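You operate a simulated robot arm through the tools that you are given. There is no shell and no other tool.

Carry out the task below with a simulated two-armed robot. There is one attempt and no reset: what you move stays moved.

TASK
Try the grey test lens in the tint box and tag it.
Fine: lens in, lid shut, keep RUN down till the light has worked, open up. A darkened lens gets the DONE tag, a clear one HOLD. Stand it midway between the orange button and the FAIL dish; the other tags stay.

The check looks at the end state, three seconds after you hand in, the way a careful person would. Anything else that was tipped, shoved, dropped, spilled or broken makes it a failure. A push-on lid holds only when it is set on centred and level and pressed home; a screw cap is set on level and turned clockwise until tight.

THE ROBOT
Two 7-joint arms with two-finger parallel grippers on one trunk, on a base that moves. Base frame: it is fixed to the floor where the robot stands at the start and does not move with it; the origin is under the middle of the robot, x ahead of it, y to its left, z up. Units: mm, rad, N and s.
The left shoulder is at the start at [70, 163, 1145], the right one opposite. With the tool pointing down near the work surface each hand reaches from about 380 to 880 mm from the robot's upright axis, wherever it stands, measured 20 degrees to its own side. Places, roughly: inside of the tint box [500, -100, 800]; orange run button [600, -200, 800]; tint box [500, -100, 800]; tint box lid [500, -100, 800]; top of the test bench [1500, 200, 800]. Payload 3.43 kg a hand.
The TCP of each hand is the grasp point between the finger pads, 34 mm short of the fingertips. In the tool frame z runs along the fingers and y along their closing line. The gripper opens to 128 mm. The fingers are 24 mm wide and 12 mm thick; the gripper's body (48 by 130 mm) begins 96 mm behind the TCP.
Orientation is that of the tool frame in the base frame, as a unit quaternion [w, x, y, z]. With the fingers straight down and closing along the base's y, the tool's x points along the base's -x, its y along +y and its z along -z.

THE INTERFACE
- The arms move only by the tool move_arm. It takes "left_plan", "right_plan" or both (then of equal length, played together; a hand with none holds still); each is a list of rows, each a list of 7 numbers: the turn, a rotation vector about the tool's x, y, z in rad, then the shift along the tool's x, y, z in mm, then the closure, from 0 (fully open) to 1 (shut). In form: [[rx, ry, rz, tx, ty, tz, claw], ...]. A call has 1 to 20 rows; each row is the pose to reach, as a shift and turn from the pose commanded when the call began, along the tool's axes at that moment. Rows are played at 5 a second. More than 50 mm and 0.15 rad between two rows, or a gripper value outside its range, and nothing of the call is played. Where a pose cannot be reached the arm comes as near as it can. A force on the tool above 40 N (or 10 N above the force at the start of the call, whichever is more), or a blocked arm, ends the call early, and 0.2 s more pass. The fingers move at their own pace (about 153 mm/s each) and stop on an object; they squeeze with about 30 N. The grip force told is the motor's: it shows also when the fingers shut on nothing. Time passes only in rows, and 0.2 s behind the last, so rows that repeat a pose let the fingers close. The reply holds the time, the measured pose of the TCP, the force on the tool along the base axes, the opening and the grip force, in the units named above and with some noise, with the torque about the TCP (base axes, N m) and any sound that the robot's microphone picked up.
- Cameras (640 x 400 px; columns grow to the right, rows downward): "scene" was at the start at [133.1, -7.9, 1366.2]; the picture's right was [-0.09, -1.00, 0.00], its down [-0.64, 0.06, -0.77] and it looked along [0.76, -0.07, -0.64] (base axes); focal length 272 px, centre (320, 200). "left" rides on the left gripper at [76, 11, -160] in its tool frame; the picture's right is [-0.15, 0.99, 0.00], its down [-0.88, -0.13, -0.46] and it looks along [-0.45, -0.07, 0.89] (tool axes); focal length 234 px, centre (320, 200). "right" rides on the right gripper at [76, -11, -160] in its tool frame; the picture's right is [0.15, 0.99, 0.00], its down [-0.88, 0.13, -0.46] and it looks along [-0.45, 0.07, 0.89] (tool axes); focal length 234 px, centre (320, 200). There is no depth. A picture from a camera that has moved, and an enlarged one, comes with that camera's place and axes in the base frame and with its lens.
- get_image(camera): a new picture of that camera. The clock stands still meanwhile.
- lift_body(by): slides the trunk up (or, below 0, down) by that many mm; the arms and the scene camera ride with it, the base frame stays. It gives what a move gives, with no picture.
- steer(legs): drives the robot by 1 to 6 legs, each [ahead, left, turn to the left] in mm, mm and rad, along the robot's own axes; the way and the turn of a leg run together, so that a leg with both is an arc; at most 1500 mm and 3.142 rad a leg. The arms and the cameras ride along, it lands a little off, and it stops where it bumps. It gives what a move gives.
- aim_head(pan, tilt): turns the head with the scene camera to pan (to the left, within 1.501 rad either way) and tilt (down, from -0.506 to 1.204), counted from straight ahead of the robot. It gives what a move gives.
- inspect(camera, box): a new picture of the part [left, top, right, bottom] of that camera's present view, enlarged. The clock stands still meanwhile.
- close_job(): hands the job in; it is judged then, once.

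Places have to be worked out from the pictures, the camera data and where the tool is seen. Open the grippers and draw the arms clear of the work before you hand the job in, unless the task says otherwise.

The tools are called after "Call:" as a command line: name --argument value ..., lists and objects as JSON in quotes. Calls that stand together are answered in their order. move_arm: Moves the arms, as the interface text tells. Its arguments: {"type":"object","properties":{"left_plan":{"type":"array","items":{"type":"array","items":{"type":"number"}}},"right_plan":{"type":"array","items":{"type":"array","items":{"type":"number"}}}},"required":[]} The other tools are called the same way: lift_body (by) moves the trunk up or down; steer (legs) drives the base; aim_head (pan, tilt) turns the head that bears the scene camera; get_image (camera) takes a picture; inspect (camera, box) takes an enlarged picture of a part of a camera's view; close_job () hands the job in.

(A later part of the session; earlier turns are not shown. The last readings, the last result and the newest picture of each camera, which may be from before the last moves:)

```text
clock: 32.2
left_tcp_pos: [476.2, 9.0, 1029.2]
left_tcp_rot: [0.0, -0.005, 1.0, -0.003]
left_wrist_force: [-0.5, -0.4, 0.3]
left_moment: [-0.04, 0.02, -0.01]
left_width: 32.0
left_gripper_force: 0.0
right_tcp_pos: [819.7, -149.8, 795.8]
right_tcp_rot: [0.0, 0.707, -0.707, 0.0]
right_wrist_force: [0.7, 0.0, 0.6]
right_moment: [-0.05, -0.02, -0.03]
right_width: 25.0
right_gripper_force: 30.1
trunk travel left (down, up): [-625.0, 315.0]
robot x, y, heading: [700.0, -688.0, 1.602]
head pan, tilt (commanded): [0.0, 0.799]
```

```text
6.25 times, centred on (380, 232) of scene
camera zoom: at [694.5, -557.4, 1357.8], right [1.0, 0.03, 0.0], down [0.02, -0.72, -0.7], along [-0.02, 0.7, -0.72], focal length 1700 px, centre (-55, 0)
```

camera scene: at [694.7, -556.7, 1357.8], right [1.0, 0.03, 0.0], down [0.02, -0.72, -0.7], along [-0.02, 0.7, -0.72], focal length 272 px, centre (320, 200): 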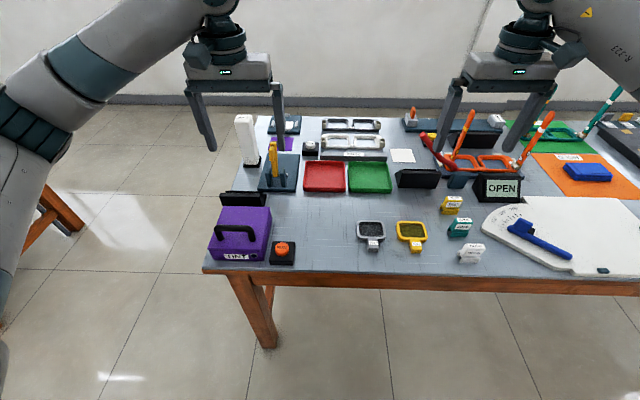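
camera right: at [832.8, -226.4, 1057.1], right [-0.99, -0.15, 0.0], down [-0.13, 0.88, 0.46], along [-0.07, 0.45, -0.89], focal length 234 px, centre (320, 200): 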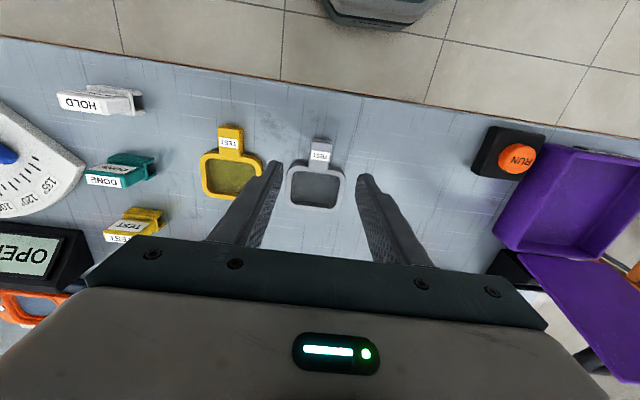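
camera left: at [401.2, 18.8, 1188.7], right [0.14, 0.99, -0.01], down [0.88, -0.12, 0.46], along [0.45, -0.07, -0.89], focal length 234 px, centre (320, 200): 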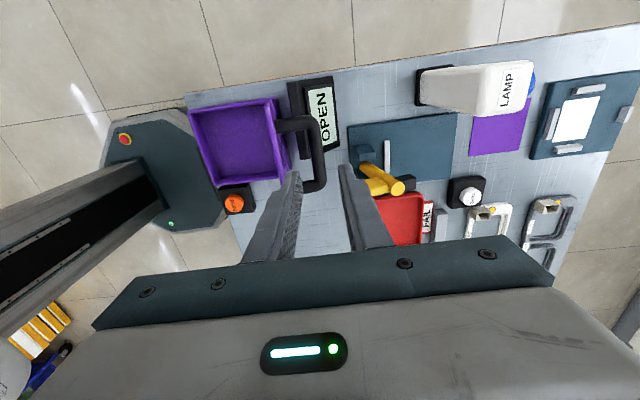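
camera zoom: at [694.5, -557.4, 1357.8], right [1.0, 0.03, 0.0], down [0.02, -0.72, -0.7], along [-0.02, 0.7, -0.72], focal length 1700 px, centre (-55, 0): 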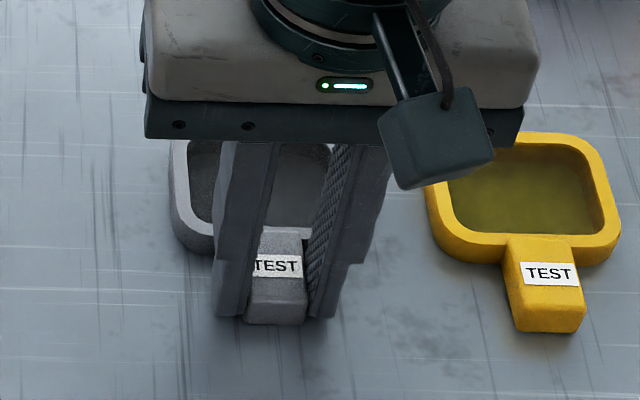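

The tab is gripped (25 mm wide). I lift the lens 120 mm while withdrawing the left arm up and outwards so the arms won't meet over the box.

Call:
move_arm --left_plan '[[0, 0, 0, 0, 0, -40, 0.75], [0, 0, 0, 15, -20, -75, 0.75], [0, 0, 0, 35, -55, -95, 0.75], [0, 0, 0, 55, -95, -100, 0.75], [0, 0, 0, 75, -135, -100, 0.75], [0, 0, 0, 95, -175, -100, 0.75], [0, 0, 0, 115, -212, -100, 0.75], [0, 0, 0, 137, -248, -100, 0.75], [0, 0, 0, 157, -280, -100, 0.75], [0, 0, 0, 176, -308, -100, 0.75]]' --right_plan '[[0, 0, 0, 0, 0, -4, 1.0], [0, 0, 0, 0, 0, -12, 1.0], [0, 0, 0, 0, 0, -25, 1.0], [0, 0, 0, 0, 0, -40, 1.0], [0, 0, 0, 0, 0, -55, 1.0], [0, 0, 0, 0, 0, -70, 1.0], [0, 0, 0, 0, 0, -85, 1.0], [0, 0, 0, 0, 0, -100, 1.0], [0, 0, 0, 0, 0, -112, 1.0], [0, 0, 0, 0, 0, -120, 1.0]]'

Call:
get_image --camera "scene"

Call:
inspect --camera "scene" --box '[190, 150, 300, 280]'

Call:
get_image --camera "right"

```text
clock: 34.4
left_tcp_pos: [303.3, -302.5, 1131.4]
left_tcp_rot: [0.001, -0.004, 1.0, -0.004]
left_wrist_force: [-0.5, 0.2, 0.0]
left_moment: [0.03, -0.03, 0.03]
left_width: 32.0
left_gripper_force: 0.2
right_tcp_pos: [817.1, -152.3, 917.9]
right_tcp_rot: [0.0, -0.707, 0.707, 0.001]
right_wrist_force: [-0.7, -0.2, -0.5]
right_moment: [0.0, 0.02, 0.03]
right_width: 24.9
right_gripper_force: 29.5
trunk travel left (down, up): [-625.0, 315.0]
robot x, y, heading: [698.2, -689.7, 1.601]
head pan, tilt (commanded): [0.0, 0.799]
```

```text
taken
camera scene: at [693.5, -559.2, 1358.0], right [1.0, 0.03, 0.0], down [0.02, -0.72, -0.7], along [-0.02, 0.7, -0.72], focal length 272 px, centre (320, 200)
```

scene: 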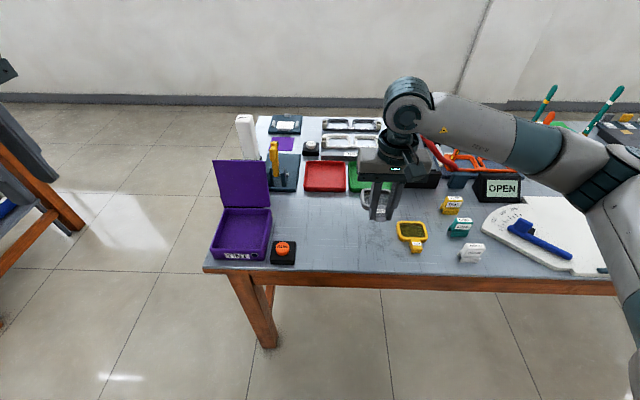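

```text
3.08 times, centred on (245, 215) of scene
camera zoom: at [693.5, -559.2, 1358.0], right [1.0, 0.03, 0.0], down [0.02, -0.72, -0.7], along [-0.02, 0.7, -0.72], focal length 837 px, centre (551, 154)
```

zoom: 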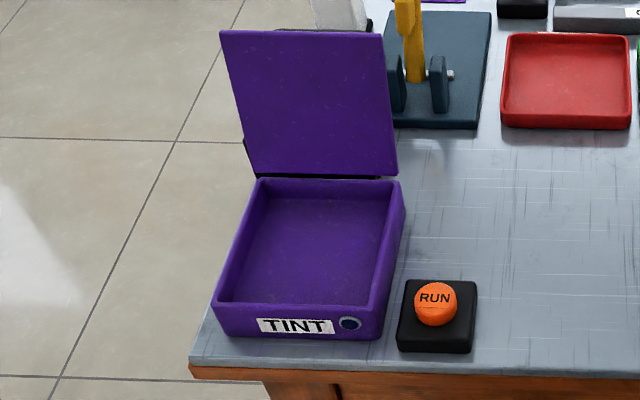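

```text
taken
camera right: at [829.2, -228.4, 1077.8], right [-0.99, -0.15, 0.0], down [-0.13, 0.88, 0.46], along [-0.07, 0.45, -0.89], focal length 234 px, centre (320, 200)
```

right: 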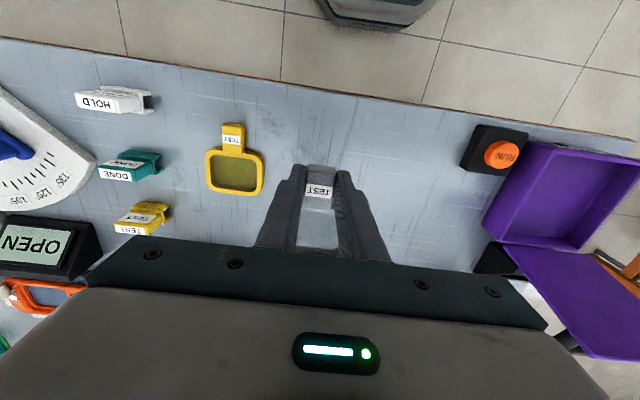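

Lens is held level. The box rim works out to x≈420–546, y≈-196 to -63, centre (482.5,-130). The lens is ~100 mm long with the TCP 35 mm off its centre toward the tab, so I carry it to TCP (482,-165) at the current height.

Call:
move_arm --right_plan '[[0, 0, 0, 2, 25, 0, 1.0], [0, 0, 0, 4, 65, 0, 1.0], [0, 0, 0, 6, 110, 0, 1.0], [0, 0, 0, 8, 155, 0, 1.0], [0, 0, 0, 10, 200, 0, 1.0], [0, 0, 0, 12, 245, 0, 1.0], [0, 0, 0, 13, 285, 0, 1.0], [0, 0, 0, 13, 318, 0, 1.0], [0, 0, 0, 13, 334, 0, 1.0], [0, 0, 0, 13, 334, 0, 1.0]]'

Call:
get_image --camera "right"

Call:
inspect --camera "scene" --box '[180, 130, 310, 280]'

Call:
inspect --camera "right" --box '[240, 80, 420, 240]'

```text
clock: 36.6
left_tcp_pos: [303.5, -300.3, 1131.4]
left_tcp_rot: [0.0, -0.005, 1.0, -0.003]
left_wrist_force: [-0.1, -0.3, -0.3]
left_moment: [0.01, 0.0, 0.0]
left_width: 32.0
left_gripper_force: 0.0
right_tcp_pos: [485.0, -163.8, 917.9]
right_tcp_rot: [0.001, -0.707, 0.707, 0.0]
right_wrist_force: [0.1, 0.8, -0.8]
right_moment: [-0.03, 0.0, -0.01]
right_width: 25.3
right_gripper_force: 29.6
trunk travel left (down, up): [-625.0, 315.0]
robot x, y, heading: [697.1, -690.8, 1.599]
head pan, tilt (commanded): [0.0, 0.799]
```

```text
taken
camera right: at [496.0, -239.9, 1077.4], right [-0.99, -0.15, 0.0], down [-0.13, 0.88, 0.46], along [-0.07, 0.45, -0.89], focal length 234 px, centre (320, 200)
```

right: 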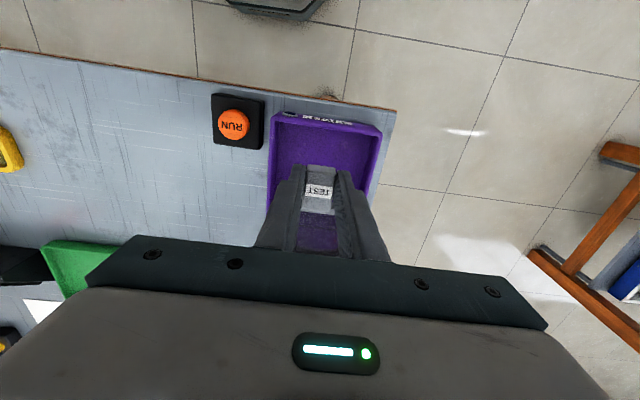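

```text
2.67 times, centred on (245, 205) of scene
camera zoom: at [694.6, -557.3, 1357.8], right [1.0, 0.03, 0.0], down [0.02, -0.72, -0.7], along [-0.02, 0.7, -0.72], focal length 726 px, centre (520, 187)
```

zoom: 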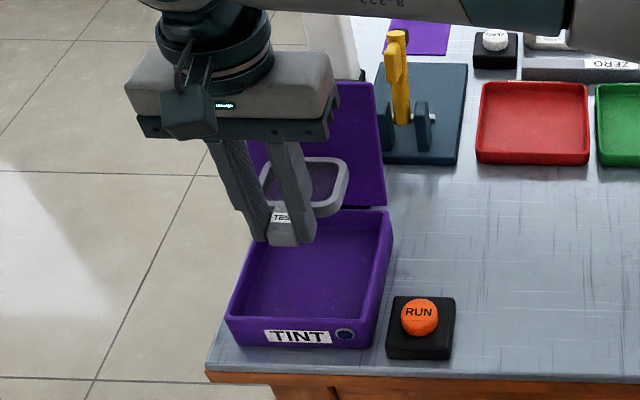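

```text
2.50 times, centred on (330, 160) of right
camera zoom: at [496.0, -239.9, 1077.4], right [-0.99, -0.15, 0.0], down [-0.13, 0.88, 0.46], along [-0.07, 0.45, -0.89], focal length 585 px, centre (295, 300)
```

zoom: 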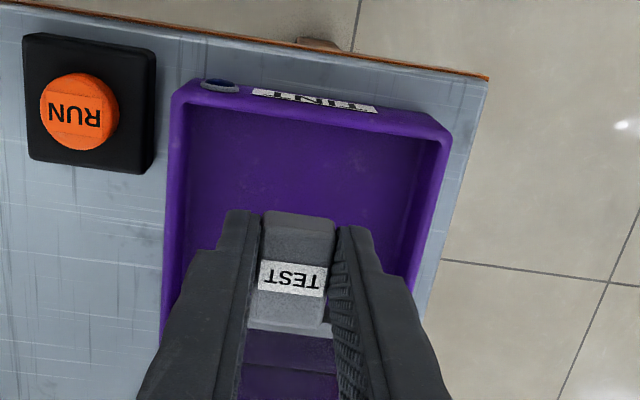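

Right camera puts the box interior at x≈424–537, y≈-192 to -67, so the lens is well centred. I shift 3 mm and descend to about 8 mm above the expected floor.

Call:
move_arm --right_plan '[[0, 0, 0, 1, 3, 25, 1.0], [0, 0, 0, 1, 3, 50, 1.0], [0, 0, 0, 1, 3, 75, 1.0], [0, 0, 0, 1, 3, 95, 1.0], [0, 0, 0, 1, 3, 107, 1.0], [0, 0, 0, 1, 3, 107, 1.0]]'

Call:
inspect --camera "scene" --box '[190, 160, 290, 270]'

Call:
inspect --camera "right" --box '[220, 40, 420, 240]'

```text
clock: 38.0
left_tcp_pos: [303.9, -301.9, 1132.6]
left_tcp_rot: [0.0, -0.005, 1.0, -0.002]
left_wrist_force: [0.1, -0.9, 0.9]
left_moment: [-0.03, 0.0, -0.01]
left_width: 31.7
left_gripper_force: 0.0
right_tcp_pos: [479.6, -165.9, 814.9]
right_tcp_rot: [0.001, -0.707, 0.707, 0.002]
right_wrist_force: [0.2, 1.2, 26.5]
right_moment: [-0.13, -0.31, 0.04]
right_width: 25.2
right_gripper_force: 29.5
trunk travel left (down, up): [-625.0, 315.0]
robot x, y, heading: [702.3, -686.4, 1.605]
head pan, tilt (commanded): [0.0, 0.799]
```

```text
3.64 times, centred on (240, 215) of scene
camera zoom: at [695.1, -559.1, 1358.4], right [1.0, 0.03, 0.0], down [0.02, -0.72, -0.7], along [-0.02, 0.7, -0.72], focal length 989 px, centre (611, 146)
```

zoom: 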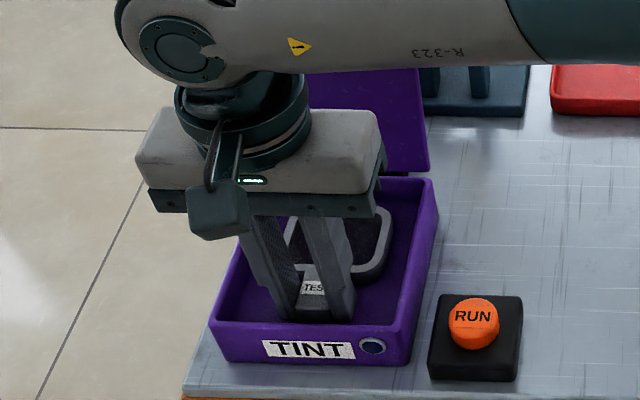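

```text
2.00 times, centred on (320, 140) of right
camera zoom: at [491.7, -242.5, 973.5], right [-0.99, -0.15, 0.0], down [-0.13, 0.88, 0.46], along [-0.07, 0.45, -0.89], focal length 468 px, centre (320, 320)
```

zoom: 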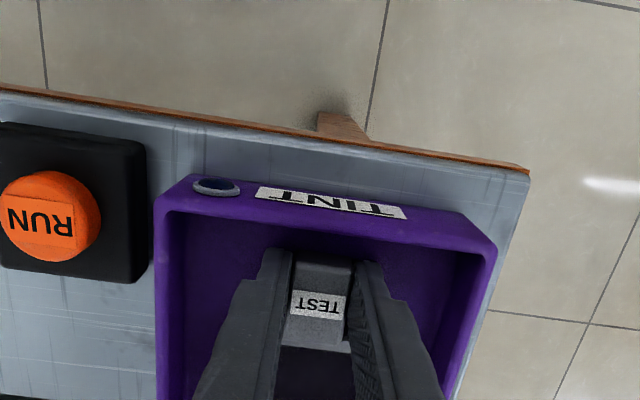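

The lens touched the box floor (26 N upward at TCP z≈815, moment small). I ease up 3 mm, open the fingers moderately and check before withdrawing.

Call:
move_arm --right_plan '[[0, 0, 0, 0, 0, -3, 1.0], [0, 0, 0, 0, 0, -3, 0.9], [0, 0, 0, 0, 0, -3, 0.75], [0, 0, 0, 0, 0, -3, 0.65], [0, 0, 0, 0, 0, -3, 0.65]]'

Call:
inspect --camera "right" --box '[220, 40, 420, 240]'

Call:
inspect --camera "scene" --box '[190, 160, 290, 270]'

```text
clock: 39.2
left_tcp_pos: [304.4, -302.4, 1132.1]
left_tcp_rot: [0.0, -0.005, 1.0, -0.004]
left_wrist_force: [0.2, 0.0, 0.4]
left_moment: [-0.02, 0.0, 0.01]
left_width: 32.2
left_gripper_force: 0.1
right_tcp_pos: [480.0, -166.0, 814.5]
right_tcp_rot: [0.0, 0.707, -0.707, 0.001]
right_wrist_force: [1.0, -3.6, 7.9]
right_moment: [-0.03, 0.16, 0.05]
right_width: 44.7
right_gripper_force: 0.1
trunk travel left (down, up): [-625.0, 315.0]
robot x, y, heading: [698.8, -686.4, 1.6]
head pan, tilt (commanded): [0.0, 0.799]
```

```text
2.00 times, centred on (320, 140) of right
camera zoom: at [491.9, -242.6, 973.7], right [-0.99, -0.15, 0.0], down [-0.13, 0.88, 0.46], along [-0.07, 0.45, -0.89], focal length 468 px, centre (320, 320)
```

zoom: 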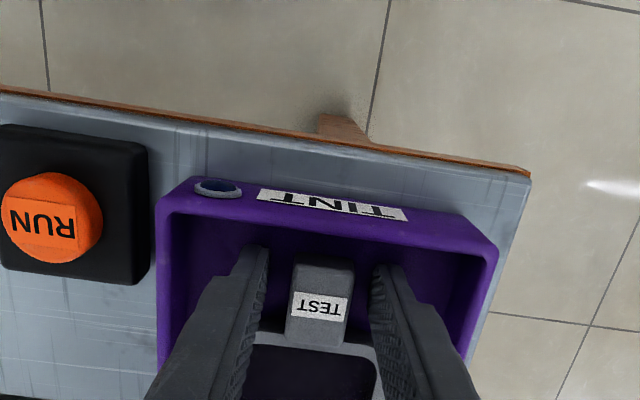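

```text
3.64 times, centred on (240, 215) of scene
camera zoom: at [694.7, -558.7, 1357.9], right [1.0, 0.03, 0.0], down [0.02, -0.72, -0.7], along [-0.02, 0.7, -0.72], focal length 989 px, centre (611, 146)
```

zoom: 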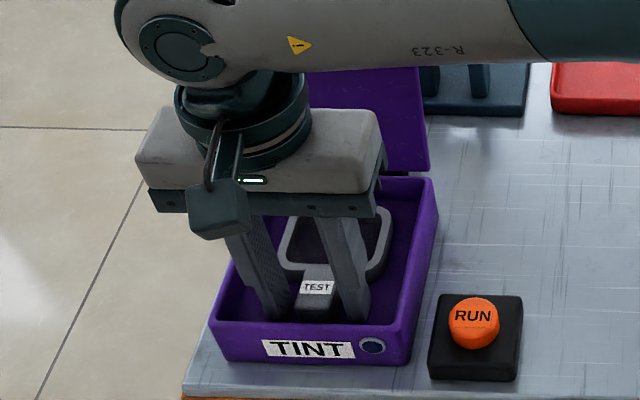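

The lens sits flat inside the box. I raise the right hand straight up and take it away to the right.

Call:
move_arm --right_plan '[[0, 0, 0, 0, 0, -8, 0.65], [0, 0, 0, 0, 0, -30, 0.65], [0, 0, 0, 0, 0, -65, 0.65], [0, 0, 0, 0, 0, -105, 0.65], [0, 0, 0, 0, -5, -150, 0.65], [0, 0, 0, 0, -45, -170, 0.65], [0, 0, 0, 5, -90, -180, 0.65], [0, 0, 0, 10, -135, -190, 0.65], [0, 0, 0, 15, -180, -200, 0.65], [0, 0, 0, 20, -225, -210, 0.65], [0, 0, 0, 25, -270, -220, 0.65], [0, 0, 0, 30, -310, -230, 0.65]]'

Call:
inspect --camera "scene" --box '[190, 140, 310, 280]'

Call:
get_image --camera "scene"

```text
clock: 41.8
left_tcp_pos: [304.6, -302.3, 1132.1]
left_tcp_rot: [0.0, -0.005, 1.0, -0.003]
left_wrist_force: [-0.7, -0.2, 0.2]
left_moment: [-0.01, 0.03, 0.01]
left_width: 32.1
left_gripper_force: 0.0
right_tcp_pos: [792.4, -198.0, 1042.4]
right_tcp_rot: [0.0, 0.707, -0.707, -0.001]
right_wrist_force: [-0.3, -1.0, -0.4]
right_moment: [-0.01, 0.01, -0.02]
right_width: 44.8
right_gripper_force: 0.0
trunk travel left (down, up): [-625.0, 315.0]
robot x, y, heading: [701.7, -688.0, 1.606]
head pan, tilt (commanded): [0.0, 0.799]
```

```text
2.86 times, centred on (250, 210) of scene
camera zoom: at [696.1, -557.9, 1357.9], right [1.0, 0.03, 0.0], down [0.02, -0.72, -0.7], along [-0.02, 0.7, -0.72], focal length 777 px, centre (520, 171)
```

zoom: 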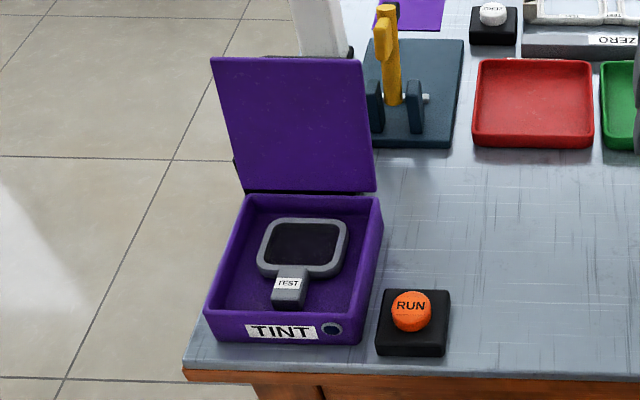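

```text
taken
camera scene: at [696.1, -557.9, 1357.9], right [1.0, 0.03, 0.0], down [0.02, -0.72, -0.7], along [-0.02, 0.7, -0.72], focal length 272 px, centre (320, 200)
```

scene: 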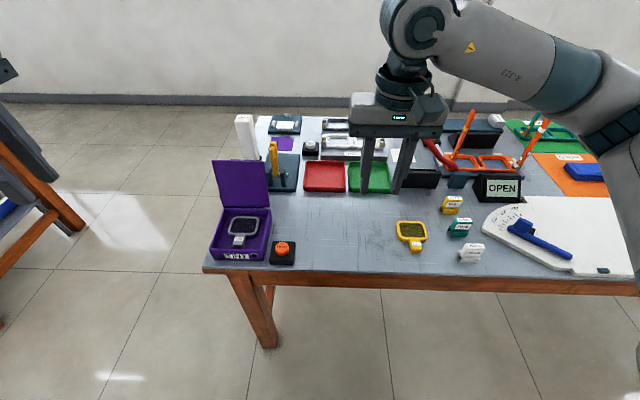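

Lens is well placed in the tray. I record a close baseline view of the glass, then bring the left hand back above the raised handle along the reverse path.

Call:
inspect --camera "scene" --box '[205, 195, 285, 265]'

Call:
move_arm --left_plan '[[0, 0, 0, -20, 35, 0, 0.72], [0, 0, 0, -40, 70, 0, 0.72], [0, 0, 0, -60, 107, 0, 0.72], [0, 0, 0, -80, 144, 0, 0.72], [0, 0, 0, -100, 181, 0, 0.72], [0, 0, 0, -120, 218, 0, 0.72], [0, 0, 0, -140, 253, 0, 0.72], [0, 0, 0, -158, 285, 15, 0.72], [0, 0, 0, -172, 308, 45, 0.72], [0, 0, 0, -172, 308, 80, 0.72], [0, 0, 0, -172, 308, 100, 0.72], [0, 0, 0, -172, 308, 100, 0.72]]'

Call:
get_image --camera "left"

Call:
inspect --camera "left" --box '[220, 60, 420, 260]'

```text
5.71 times, centred on (245, 230) of scene
camera zoom: at [696.1, -557.9, 1357.9], right [1.0, 0.03, 0.0], down [0.02, -0.72, -0.7], along [-0.02, 0.7, -0.72], focal length 1555 px, centre (749, 29)
```

zoom: 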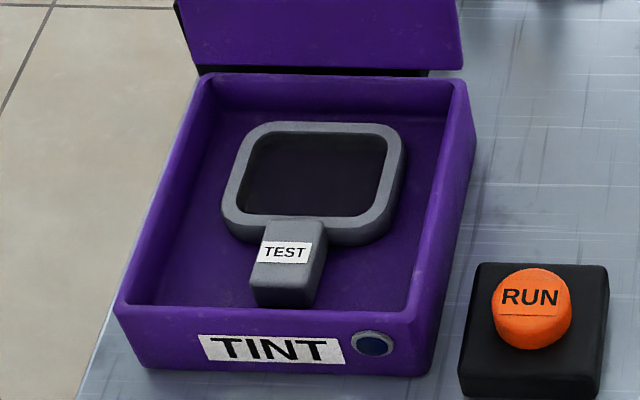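

```text
clock: 44.4
left_tcp_pos: [471.6, 4.8, 1031.6]
left_tcp_rot: [-0.001, -0.005, 1.0, -0.004]
left_wrist_force: [-0.2, -0.6, -0.4]
left_moment: [0.03, 0.03, 0.01]
left_width: 35.7
left_gripper_force: 0.0
right_tcp_pos: [791.4, -196.7, 1043.5]
right_tcp_rot: [0.0, -0.706, 0.708, 0.0]
right_wrist_force: [-0.6, 0.1, 0.6]
right_moment: [-0.01, -0.02, 0.01]
right_width: 45.0
right_gripper_force: 0.0
trunk travel left (down, up): [-625.0, 315.0]
robot x, y, heading: [701.2, -686.8, 1.601]
head pan, tilt (commanded): [0.0, 0.799]
```

```text
taken
camera left: at [396.0, 16.3, 1191.1], right [0.14, 0.99, -0.01], down [0.88, -0.12, 0.46], along [0.45, -0.07, -0.89], focal length 234 px, centre (320, 200)
```

left: 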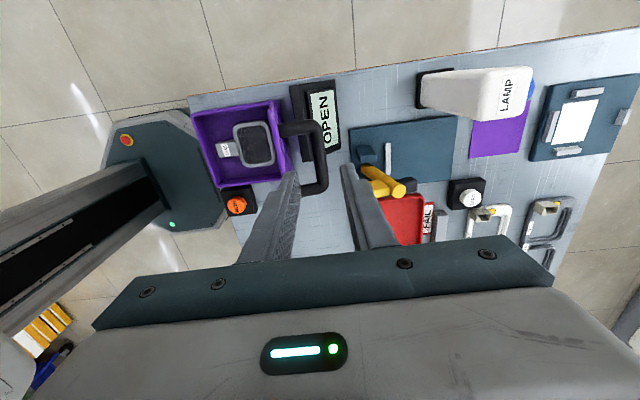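

```text
2.00 times, centred on (320, 160) of left
camera zoom: at [396.0, 16.3, 1191.1], right [0.14, 0.99, -0.01], down [0.88, -0.12, 0.46], along [0.45, -0.07, -0.89], focal length 468 px, centre (320, 280)
```

zoom: 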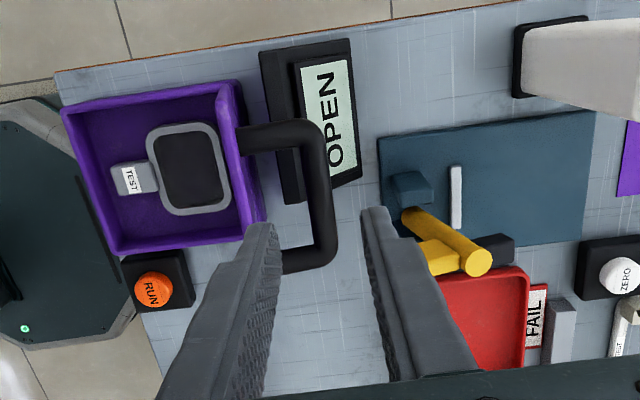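

The bar is at (478, 3, ~916), centred between the fingers. I descend to z≈925 and close on it.

Call:
move_arm --left_plan '[[0, 0, 0, -3, -1.5, 25, 0.72], [0, 0, 0, -4, -1.5, 50, 0.72], [0, 0, 0, -4, -1.5, 75, 0.72], [0, 0, 0, -4, -1.5, 95, 0.72], [0, 0, 0, -4, -1.5, 106, 0.72], [0, 0, 0, -4, -1.5, 106, 0.8], [0, 0, 0, -4, -1.5, 106, 0.95], [0, 0, 0, -4, -1.5, 106, 1.0], [0, 0, 0, -4, -1.5, 106, 1.0]]'

Call:
get_image --camera "left"

```text
clock: 46.4
left_tcp_pos: [473.6, 3.3, 923.5]
left_tcp_rot: [0.0, -0.005, 1.0, -0.005]
left_wrist_force: [2.2, -20.3, -9.9]
left_moment: [-0.22, -0.01, -0.56]
left_width: 15.4
left_gripper_force: 45.3
right_tcp_pos: [791.4, -197.8, 1043.4]
right_tcp_rot: [-0.001, 0.707, -0.707, -0.001]
right_wrist_force: [0.2, 1.6, 0.3]
right_moment: [0.0, 0.03, 0.02]
right_width: 44.8
right_gripper_force: 0.1
trunk travel left (down, up): [-625.0, 315.0]
robot x, y, heading: [701.2, -686.3, 1.611]
head pan, tilt (commanded): [0.0, 0.799]
```

```text
taken
camera left: at [397.9, 15.0, 1082.2], right [0.14, 0.99, -0.01], down [0.88, -0.12, 0.46], along [0.45, -0.07, -0.89], focal length 234 px, centre (320, 200)
```

left: 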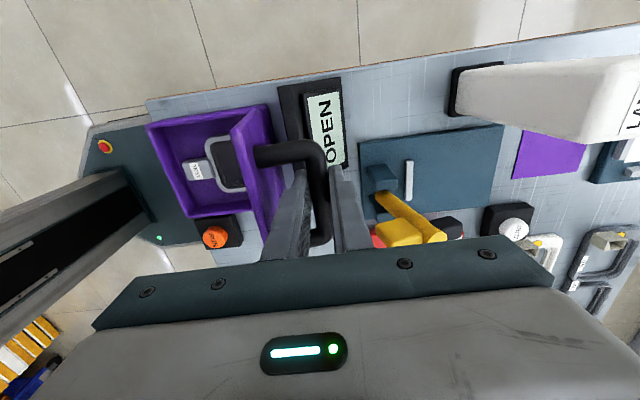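

Bar gripped. I swing the lid back down along the same arc, first to about 45°.

Call:
move_arm --left_plan '[[0, 0, 0, 0, -11.2, -5.7, 1.0], [0, 0, 0, 0, -22.4, -10.3, 1.0], [0, 0, 0, 0, -33.9, -13.8, 1.0], [0, 0, 0, 0, -45.7, -16.2, 1.0], [0, 0, 0, 0, -57.8, -17.2, 1.0], [0, 0, 0, 0, -69.8, -17.2, 1.0], [0, 0, 0, 0, -81.9, -15.8, 1.0], [0, 0, 0, 0, -93.7, -13.4, 1.0], [0, 0, 0, 0, -105.2, -9.7, 1.0], [0, 0, 0, 0, -105.2, -9.7, 1.0]]'

Call:
inspect --camera "scene" --box '[190, 140, 310, 280]'

```text
clock: 48.6
left_tcp_pos: [475.4, -99.1, 933.9]
left_tcp_rot: [0.0, -0.006, 1.0, -0.004]
left_wrist_force: [-8.4, 0.6, -1.2]
left_moment: [0.05, 0.39, -0.52]
left_width: 15.3
left_gripper_force: 45.2
right_tcp_pos: [789.5, -196.7, 1041.1]
right_tcp_rot: [-0.001, 0.707, -0.707, 0.001]
right_wrist_force: [0.1, -0.2, 0.5]
right_moment: [0.01, -0.02, -0.04]
right_width: 44.6
right_gripper_force: 0.1
trunk travel left (down, up): [-625.0, 315.0]
robot x, y, heading: [704.4, -687.5, 1.604]
head pan, tilt (commanded): [0.0, 0.799]
```

```text
2.86 times, centred on (250, 210) of scene
camera zoom: at [693.3, -557.3, 1357.8], right [1.0, 0.03, 0.0], down [0.03, -0.72, -0.7], along [-0.02, 0.7, -0.72], focal length 777 px, centre (520, 171)
```

zoom: 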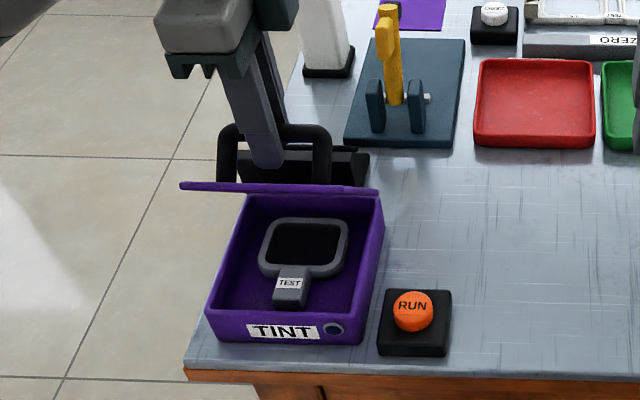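

Closing goes smoothly with almost no force. I lower it on to just above shut (~6°).

Call:
move_arm --left_plan '[[0, 0, 0, 0, -11.1, 4.8, 1.0], [0, 0, 0, 0, -21.7, 10.6, 1.0], [0, 0, 0, 0, -31.6, 17.5, 1.0], [0, 0, 0, 0, -40.8, 25.3, 1.0], [0, 0, 0, 0, -49.1, 34.1, 1.0], [0, 0, 0, 0, -56.6, 43.6, 1.0], [0, 0, 0, 0, -63.1, 53.8, 1.0], [0, 0, 0, 0, -63.1, 53.8, 1.0]]'

Call:
inspect --camera "scene" --box '[190, 160, 310, 280]'

```text
clock: 50.4
left_tcp_pos: [475.0, -162.0, 879.0]
left_tcp_rot: [0.0, -0.006, 1.0, -0.004]
left_wrist_force: [-10.9, 2.2, -0.9]
left_moment: [0.13, 0.24, -0.54]
left_width: 15.5
left_gripper_force: 45.4
right_tcp_pos: [788.8, -196.6, 1042.8]
right_tcp_rot: [0.0, -0.707, 0.707, -0.001]
right_wrist_force: [0.6, 0.3, 0.2]
right_moment: [0.0, 0.0, 0.05]
right_width: 45.2
right_gripper_force: 0.1
trunk travel left (down, up): [-625.0, 315.0]
robot x, y, heading: [703.1, -689.9, 1.603]
head pan, tilt (commanded): [0.0, 0.799]
```

```text
3.33 times, centred on (250, 220) of scene
camera zoom: at [692.9, -557.0, 1357.8], right [1.0, 0.03, 0.0], down [0.03, -0.72, -0.7], along [-0.02, 0.7, -0.72], focal length 907 px, centre (553, 133)
```

zoom: 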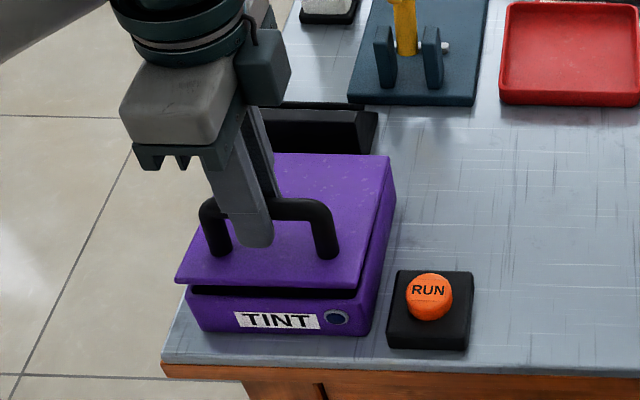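

Lid is nearly shut. I take it the last 10 mm and press lightly to make sure it is closed.

Call:
move_arm --left_plan '[[0, 0, 0, 0, -3, 4, 1.0], [0, 0, 0, 0, -4.5, 8, 1.0], [0, 0, 0, 0, -5.4, 11, 1.0], [0, 0, 0, 0, -5.4, 13, 1.0], [0, 0, 0, 0, -5.4, 13, 1.0]]'

Call:
inspect --camera "scene" --box '[190, 160, 310, 280]'

Call:
get_image --camera "left"

```text
clock: 51.6
left_tcp_pos: [475.8, -167.8, 868.5]
left_tcp_rot: [0.001, -0.006, 1.0, -0.003]
left_wrist_force: [-15.2, 16.2, 8.0]
left_moment: [0.27, 0.31, -0.65]
left_width: 15.5
left_gripper_force: 45.1
right_tcp_pos: [789.3, -195.6, 1043.7]
right_tcp_rot: [0.0, -0.707, 0.708, -0.001]
right_wrist_force: [-0.6, -0.2, 0.0]
right_moment: [0.01, 0.02, 0.02]
right_width: 44.7
right_gripper_force: 0.0
trunk travel left (down, up): [-625.0, 315.0]
robot x, y, heading: [703.1, -686.5, 1.61]
head pan, tilt (commanded): [0.0, 0.799]
```

```text
3.33 times, centred on (250, 220) of scene
camera zoom: at [692.7, -556.1, 1357.9], right [1.0, 0.03, 0.0], down [0.03, -0.72, -0.7], along [-0.02, 0.7, -0.72], focal length 907 px, centre (553, 133)
```

zoom: 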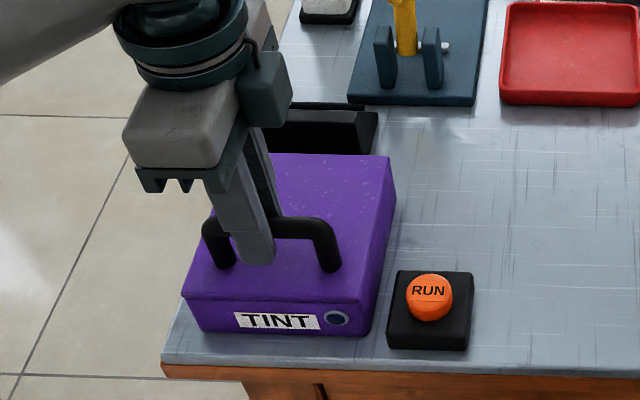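

```text
taken
camera left: at [399.3, -156.6, 1026.9], right [0.13, 0.99, -0.01], down [0.88, -0.12, 0.46], along [0.45, -0.07, -0.89], focal length 234 px, centre (320, 200)
```

left: 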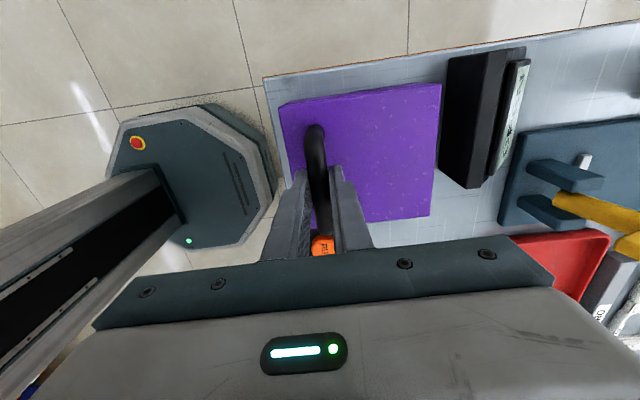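

The lid is shut. I relax the side load, release the handle, and raise the left hand clear above it.

Call:
move_arm --left_plan '[[0, 0, 0, 1.5, 2, -1, 1.0], [0, 0, 0, 1.5, 2, -1, 0.9], [0, 0, 0, 1.5, 2, -1, 0.75], [0, 0, 0, 1.5, 2, -1, 0.72], [0, 0, 0, 1.5, 2, -1, 0.72], [0, 0, 0, 1.5, 2, -20, 0.72], [0, 0, 0, 1.5, 2, -50, 0.72], [0, 0, 0, 1.5, 2, -80, 0.72]]'

Call:
inspect --camera "scene" --box '[190, 160, 310, 280]'

Call:
get_image --camera "left"

```text
clock: 53.4
left_tcp_pos: [475.7, -166.7, 950.3]
left_tcp_rot: [0.0, -0.005, 1.0, -0.003]
left_wrist_force: [0.0, -0.5, 0.4]
left_moment: [0.01, 0.01, 0.01]
left_width: 35.5
left_gripper_force: 0.1
right_tcp_pos: [791.9, -197.3, 1044.6]
right_tcp_rot: [0.0, 0.707, -0.707, 0.0]
right_wrist_force: [-0.4, -0.8, 0.2]
right_moment: [0.04, 0.06, -0.01]
right_width: 45.0
right_gripper_force: 0.0
trunk travel left (down, up): [-625.0, 315.0]
robot x, y, heading: [704.0, -689.6, 1.6]
head pan, tilt (commanded): [0.0, 0.799]
```

```text
3.33 times, centred on (250, 220) of scene
camera zoom: at [694.9, -557.7, 1357.8], right [1.0, 0.03, 0.0], down [0.02, -0.72, -0.7], along [-0.02, 0.7, -0.72], focal length 907 px, centre (553, 133)
```

zoom: 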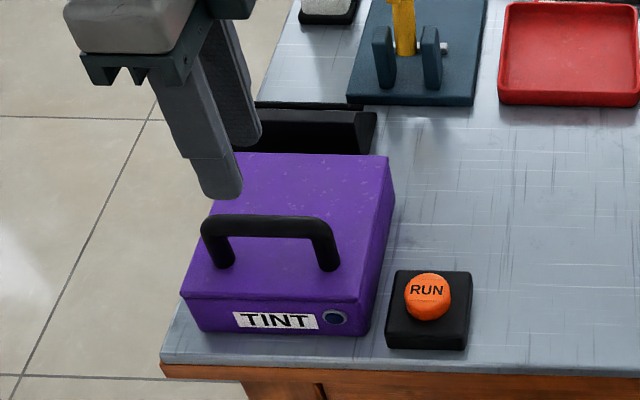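

```text
taken
camera left: at [399.4, -154.5, 1107.6], right [0.14, 0.99, -0.01], down [0.88, -0.12, 0.46], along [0.45, -0.07, -0.89], focal length 234 px, centre (320, 200)
```

left: 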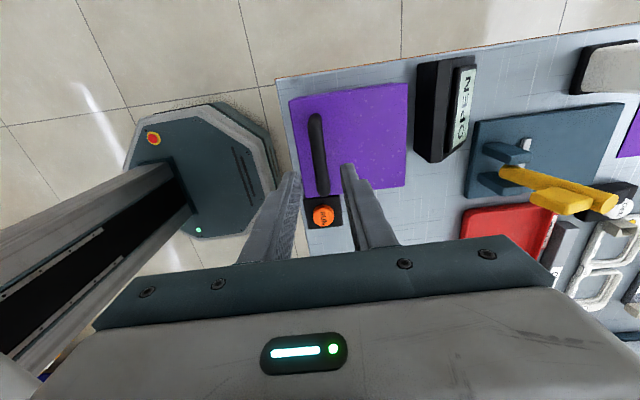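

The handle is free and the lid stays closed. I move the left hand above the RUN button (judged at [589,-176,788]), shutting the fingers to press with the tips.

Call:
move_arm --left_plan '[[0, 0, 0, -30, -3, 0, 0.8], [0, 0, 0, -70, -6, 0, 0.9], [0, 0, 0, -113, -9, 0, 1.0], [0, 0, 0, -113, -9, 35, 1.0], [0, 0, 0, -113, -9, 70, 1.0], [0, 0, 0, -113, -9, 105, 1.0], [0, 0, 0, -113, -9, 113, 1.0], [0, 0, 0, -113, -9, 113, 1.0]]'

Call:
get_image --camera "scene"

Call:
inspect --camera "scene" --box '[200, 170, 330, 280]'

Call:
inspect --camera "left" --box '[220, 60, 420, 260]'

Call:
get_image --camera "right"

```text
clock: 55.2
left_tcp_pos: [587.8, -175.7, 837.4]
left_tcp_rot: [0.001, -0.005, 1.0, -0.004]
left_wrist_force: [0.3, -0.3, -0.3]
left_moment: [0.01, 0.03, -0.01]
left_width: 0.2
left_gripper_force: 29.9
right_tcp_pos: [791.2, -197.1, 1042.0]
right_tcp_rot: [0.0, 0.708, -0.706, 0.0]
right_wrist_force: [-1.0, -0.3, -0.9]
right_moment: [0.01, -0.01, -0.01]
right_width: 44.7
right_gripper_force: 0.1
trunk travel left (down, up): [-625.0, 315.0]
robot x, y, heading: [701.0, -689.0, 1.603]
head pan, tilt (commanded): [0.0, 0.799]
```

```text
taken
camera scene: at [694.7, -557.3, 1357.8], right [1.0, 0.03, 0.0], down [0.02, -0.72, -0.7], along [-0.02, 0.7, -0.72], focal length 272 px, centre (320, 200)
```

scene: 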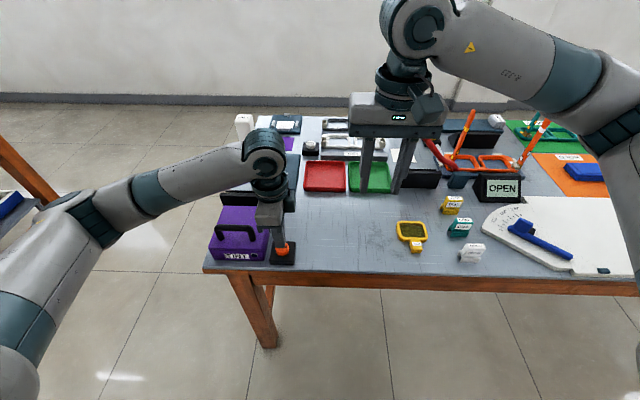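

```text
3.64 times, centred on (265, 225) of scene
camera zoom: at [694.7, -557.3, 1357.8], right [1.0, 0.03, 0.0], down [0.02, -0.72, -0.7], along [-0.02, 0.7, -0.72], focal length 989 px, centre (520, 109)
```

zoom: 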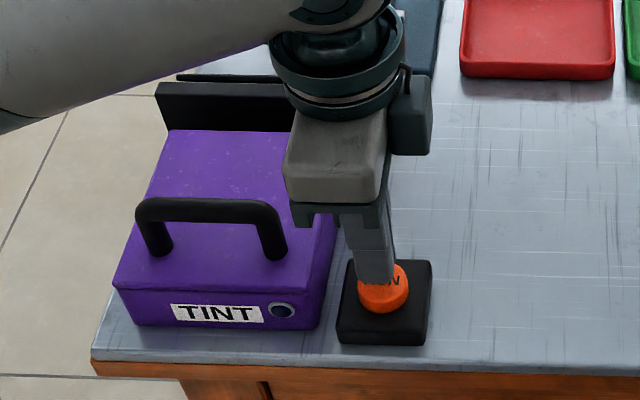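

```text
2.00 times, centred on (320, 160) of left
camera zoom: at [511.8, -164.4, 996.3], right [0.14, 0.99, -0.01], down [0.88, -0.12, 0.46], along [0.45, -0.07, -0.89], focal length 468 px, centre (320, 280)
```

zoom: 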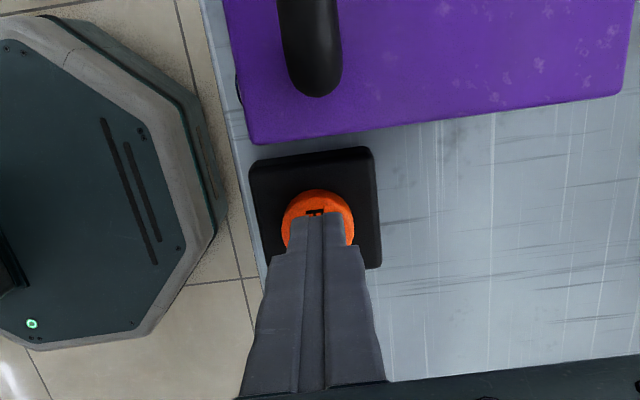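

```text
taken
camera right: at [802.5, -272.8, 1202.5], right [-0.99, -0.15, 0.0], down [-0.13, 0.88, 0.46], along [-0.07, 0.45, -0.89], focal length 234 px, centre (320, 200)
```

right: 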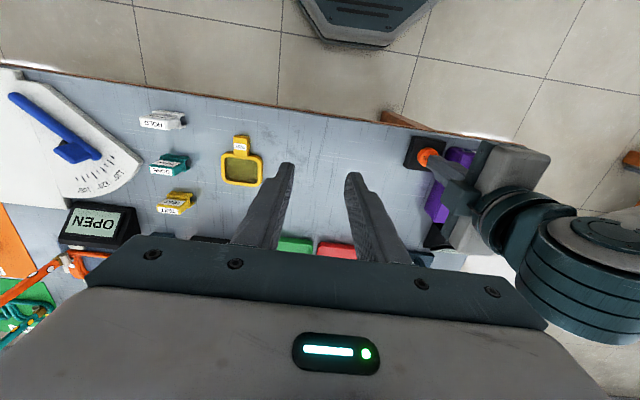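

The fingertip is right over RUN and the indicator on the box front is visible. I press down in small steps and read the force.

Call:
move_arm --left_plan '[[0, 0, 0, 0, 0, 8, 1.0], [0, 0, 0, 0, 0, 13, 1.0], [0, 0, 0, 0, 0, 16, 1.0], [0, 0, 0, 0, 0, 18, 1.0], [0, 0, 0, 0, 0, 19, 1.0]]'

Call:
inspect --camera "scene" --box '[200, 170, 330, 280]'

```text
clock: 56.4
left_tcp_pos: [586.8, -176.1, 820.5]
left_tcp_rot: [0.0, -0.007, 1.0, -0.001]
left_wrist_force: [-5.8, 6.9, 30.7]
left_moment: [0.26, 0.2, -0.06]
left_width: 0.1
left_gripper_force: 30.3
right_tcp_pos: [791.0, -197.0, 1044.1]
right_tcp_rot: [-0.001, 0.707, -0.707, -0.001]
right_wrist_force: [0.1, 1.7, -0.2]
right_moment: [0.0, 0.01, -0.01]
right_width: 44.7
right_gripper_force: 0.1
trunk travel left (down, up): [-625.0, 315.0]
robot x, y, heading: [702.9, -690.8, 1.605]
head pan, tilt (commanded): [0.0, 0.799]
heard: click
```

```text
3.64 times, centred on (265, 225) of scene
camera zoom: at [694.3, -559.2, 1358.4], right [1.0, 0.03, 0.0], down [0.02, -0.72, -0.7], along [-0.02, 0.7, -0.72], focal length 989 px, centre (520, 109)
```

zoom: 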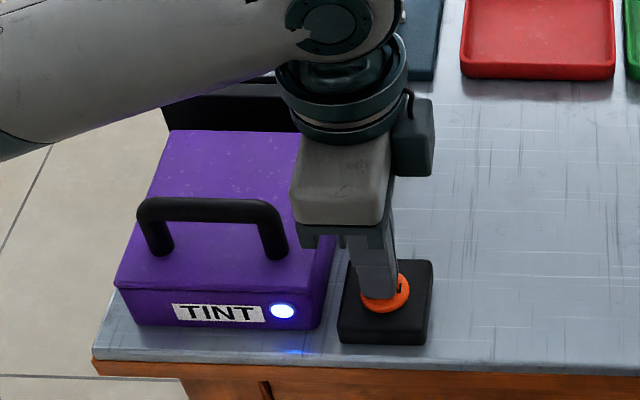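

A click sounded and the blue light is on. I keep holding RUN down and watch the light.

Call:
move_arm --left_plan '[[0, 0, 0, 0, 0, 0, 1.0], [0, 0, 0, 0, 0, 0, 1.0], [0, 0, 0, 0, 0, 0, 1.0], [0, 0, 0, 0, 0, 0, 1.0], [0, 0, 0, 0, 0, 0, 1.0], [0, 0, 0, 0, 0, 0, 1.0], [0, 0, 0, 0, 0, 0, 1.0], [0, 0, 0, 0, 0, 0, 1.0], [0, 0, 0, 0, 0, 0, 1.0], [0, 0, 0, 0, 0, 0, 1.0]]'

Call:
inspect --camera "scene" --box '[200, 170, 330, 280]'

```text
clock: 58.6
left_tcp_pos: [589.7, -177.0, 819.4]
left_tcp_rot: [0.001, -0.006, 1.0, -0.002]
left_wrist_force: [-4.6, 9.8, 35.5]
left_moment: [0.34, 0.25, 0.0]
left_width: 0.2
left_gripper_force: 30.4
right_tcp_pos: [789.8, -197.6, 1044.0]
right_tcp_rot: [-0.001, 0.707, -0.707, -0.001]
right_wrist_force: [-0.2, -0.1, 0.6]
right_moment: [-0.01, 0.0, 0.01]
right_width: 44.8
right_gripper_force: 0.1
trunk travel left (down, up): [-625.0, 315.0]
robot x, y, heading: [696.6, -687.2, 1.603]
head pan, tilt (commanded): [0.0, 0.799]
```

```text
3.64 times, centred on (265, 225) of scene
camera zoom: at [694.5, -559.4, 1358.1], right [1.0, 0.03, 0.0], down [0.02, -0.72, -0.7], along [-0.02, 0.7, -0.72], focal length 989 px, centre (520, 109)
```

zoom: 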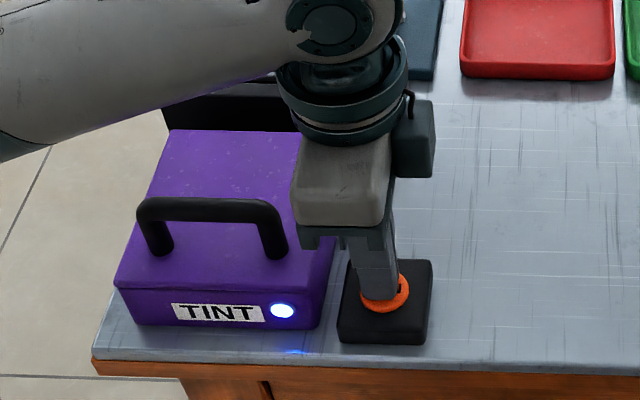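

Light still on; force steady near 35 N. I keep holding.

Call:
move_arm --left_plan '[[0, 0, 0, 0, 0, 0, 1.0], [0, 0, 0, 0, 0, 0, 1.0], [0, 0, 0, 0, 0, 0, 1.0], [0, 0, 0, 0, 0, 0, 1.0], [0, 0, 0, 0, 0, 0, 1.0], [0, 0, 0, 0, 0, 0, 1.0], [0, 0, 0, 0, 0, 0, 1.0], [0, 0, 0, 0, 0, 0, 1.0], [0, 0, 0, 0, 0, 0, 1.0], [0, 0, 0, 0, 0, 0, 1.0], [0, 0, 0, 0, 0, 0, 1.0], [0, 0, 0, 0, 0, 0, 1.0]]'

Call:
inspect --camera "scene" --box '[200, 170, 330, 280]'

```text
clock: 61.2
left_tcp_pos: [587.2, -176.8, 820.0]
left_tcp_rot: [0.0, -0.007, 1.0, -0.002]
left_wrist_force: [-3.4, 7.8, 35.6]
left_moment: [0.26, 0.13, -0.01]
left_width: 0.3
left_gripper_force: 29.8
right_tcp_pos: [791.3, -197.6, 1044.2]
right_tcp_rot: [0.001, -0.707, 0.708, 0.001]
right_wrist_force: [-0.3, 0.0, 0.0]
right_moment: [0.0, 0.02, 0.02]
right_width: 44.9
right_gripper_force: 0.0
trunk travel left (down, up): [-625.0, 315.0]
robot x, y, heading: [698.7, -683.3, 1.601]
head pan, tilt (commanded): [0.0, 0.799]
```

```text
3.64 times, centred on (265, 225) of scene
camera zoom: at [694.8, -559.7, 1358.2], right [1.0, 0.03, 0.0], down [0.02, -0.72, -0.7], along [-0.02, 0.7, -0.72], focal length 989 px, centre (520, 109)
```

zoom: 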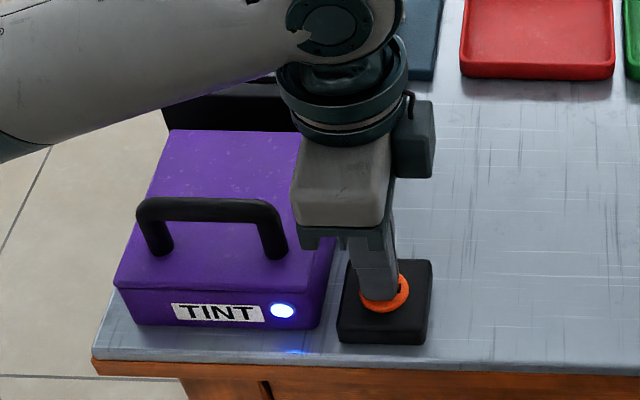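

Still lit after about 5 s. I keep holding until the light changes.

Call:
move_arm --left_plan '[[0, 0, 0, 0, 0, 0, 1.0], [0, 0, 0, 0, 0, 0, 1.0], [0, 0, 0, 0, 0, 0, 1.0], [0, 0, 0, 0, 0, 0, 1.0], [0, 0, 0, 0, 0, 0, 1.0], [0, 0, 0, 0, 0, 0, 1.0], [0, 0, 0, 0, 0, 0, 1.0], [0, 0, 0, 0, 0, 0, 1.0], [0, 0, 0, 0, 0, 0, 1.0], [0, 0, 0, 0, 0, 0, 1.0], [0, 0, 0, 0, 0, 0, 1.0], [0, 0, 0, 0, 0, 0, 1.0], [0, 0, 0, 0, 0, 0, 1.0], [0, 0, 0, 0, 0, 0, 1.0], [0, 0, 0, 0, 0, 0, 1.0]]'

Call:
inspect --camera "scene" --box '[200, 170, 330, 280]'

```text
clock: 64.4
left_tcp_pos: [588.7, -178.1, 819.0]
left_tcp_rot: [0.0, -0.006, 1.0, -0.001]
left_wrist_force: [-2.2, 5.9, 36.6]
left_moment: [0.23, 0.12, -0.01]
left_width: 0.0
left_gripper_force: 30.5
right_tcp_pos: [791.5, -198.2, 1043.4]
right_tcp_rot: [0.0, -0.707, 0.708, 0.001]
right_wrist_force: [-0.2, -0.8, 0.8]
right_moment: [0.04, 0.01, -0.02]
right_width: 44.8
right_gripper_force: 0.1
trunk travel left (down, up): [-625.0, 315.0]
robot x, y, heading: [702.1, -685.2, 1.605]
head pan, tilt (commanded): [0.0, 0.799]
```

```text
3.64 times, centred on (265, 225) of scene
camera zoom: at [695.0, -559.9, 1358.2], right [1.0, 0.03, 0.0], down [0.02, -0.72, -0.7], along [-0.02, 0.7, -0.72], focal length 989 px, centre (520, 109)
```

zoom: 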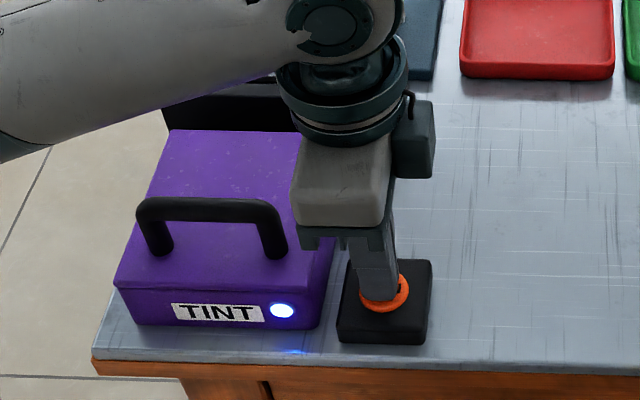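

Light still on after 8 s. I continue holding with a longer stretch.

Call:
move_arm --left_plan '[[0, 0, 0, 0, 0, 0, 1.0], [0, 0, 0, 0, 0, 0, 1.0], [0, 0, 0, 0, 0, 0, 1.0], [0, 0, 0, 0, 0, 0, 1.0], [0, 0, 0, 0, 0, 0, 1.0], [0, 0, 0, 0, 0, 0, 1.0], [0, 0, 0, 0, 0, 0, 1.0], [0, 0, 0, 0, 0, 0, 1.0], [0, 0, 0, 0, 0, 0, 1.0], [0, 0, 0, 0, 0, 0, 1.0], [0, 0, 0, 0, 0, 0, 1.0], [0, 0, 0, 0, 0, 0, 1.0], [0, 0, 0, 0, 0, 0, 1.0], [0, 0, 0, 0, 0, 0, 1.0], [0, 0, 0, 0, 0, 0, 1.0], [0, 0, 0, 0, 0, 0, 1.0], [0, 0, 0, 0, 0, 0, 1.0], [0, 0, 0, 0, 0, 0, 1.0], [0, 0, 0, 0, 0, 0, 1.0], [0, 0, 0, 0, 0, 0, 1.0]]'

Call:
inspect --camera "scene" --box '[200, 170, 330, 280]'

```text
clock: 68.6
left_tcp_pos: [588.0, -178.2, 820.0]
left_tcp_rot: [0.0, -0.005, 1.0, -0.002]
left_wrist_force: [-1.5, 3.9, 35.3]
left_moment: [0.19, 0.07, 0.05]
left_width: 0.3
left_gripper_force: 29.7
right_tcp_pos: [791.7, -198.7, 1043.0]
right_tcp_rot: [0.001, -0.707, 0.707, 0.001]
right_wrist_force: [-0.6, 0.4, -0.6]
right_moment: [0.02, 0.02, 0.03]
right_width: 44.5
right_gripper_force: 0.1
trunk travel left (down, up): [-625.0, 315.0]
robot x, y, heading: [698.9, -690.7, 1.607]
head pan, tilt (commanded): [0.0, 0.799]
```

```text
3.64 times, centred on (265, 225) of scene
camera zoom: at [695.1, -560.1, 1358.2], right [1.0, 0.03, 0.0], down [0.02, -0.72, -0.7], along [-0.02, 0.7, -0.72], focal length 989 px, centre (520, 109)
```

zoom: 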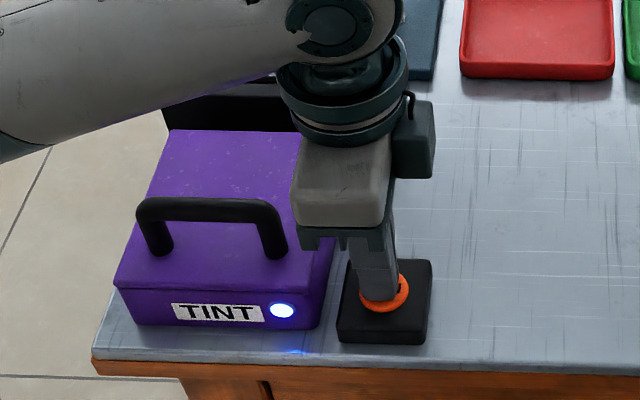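

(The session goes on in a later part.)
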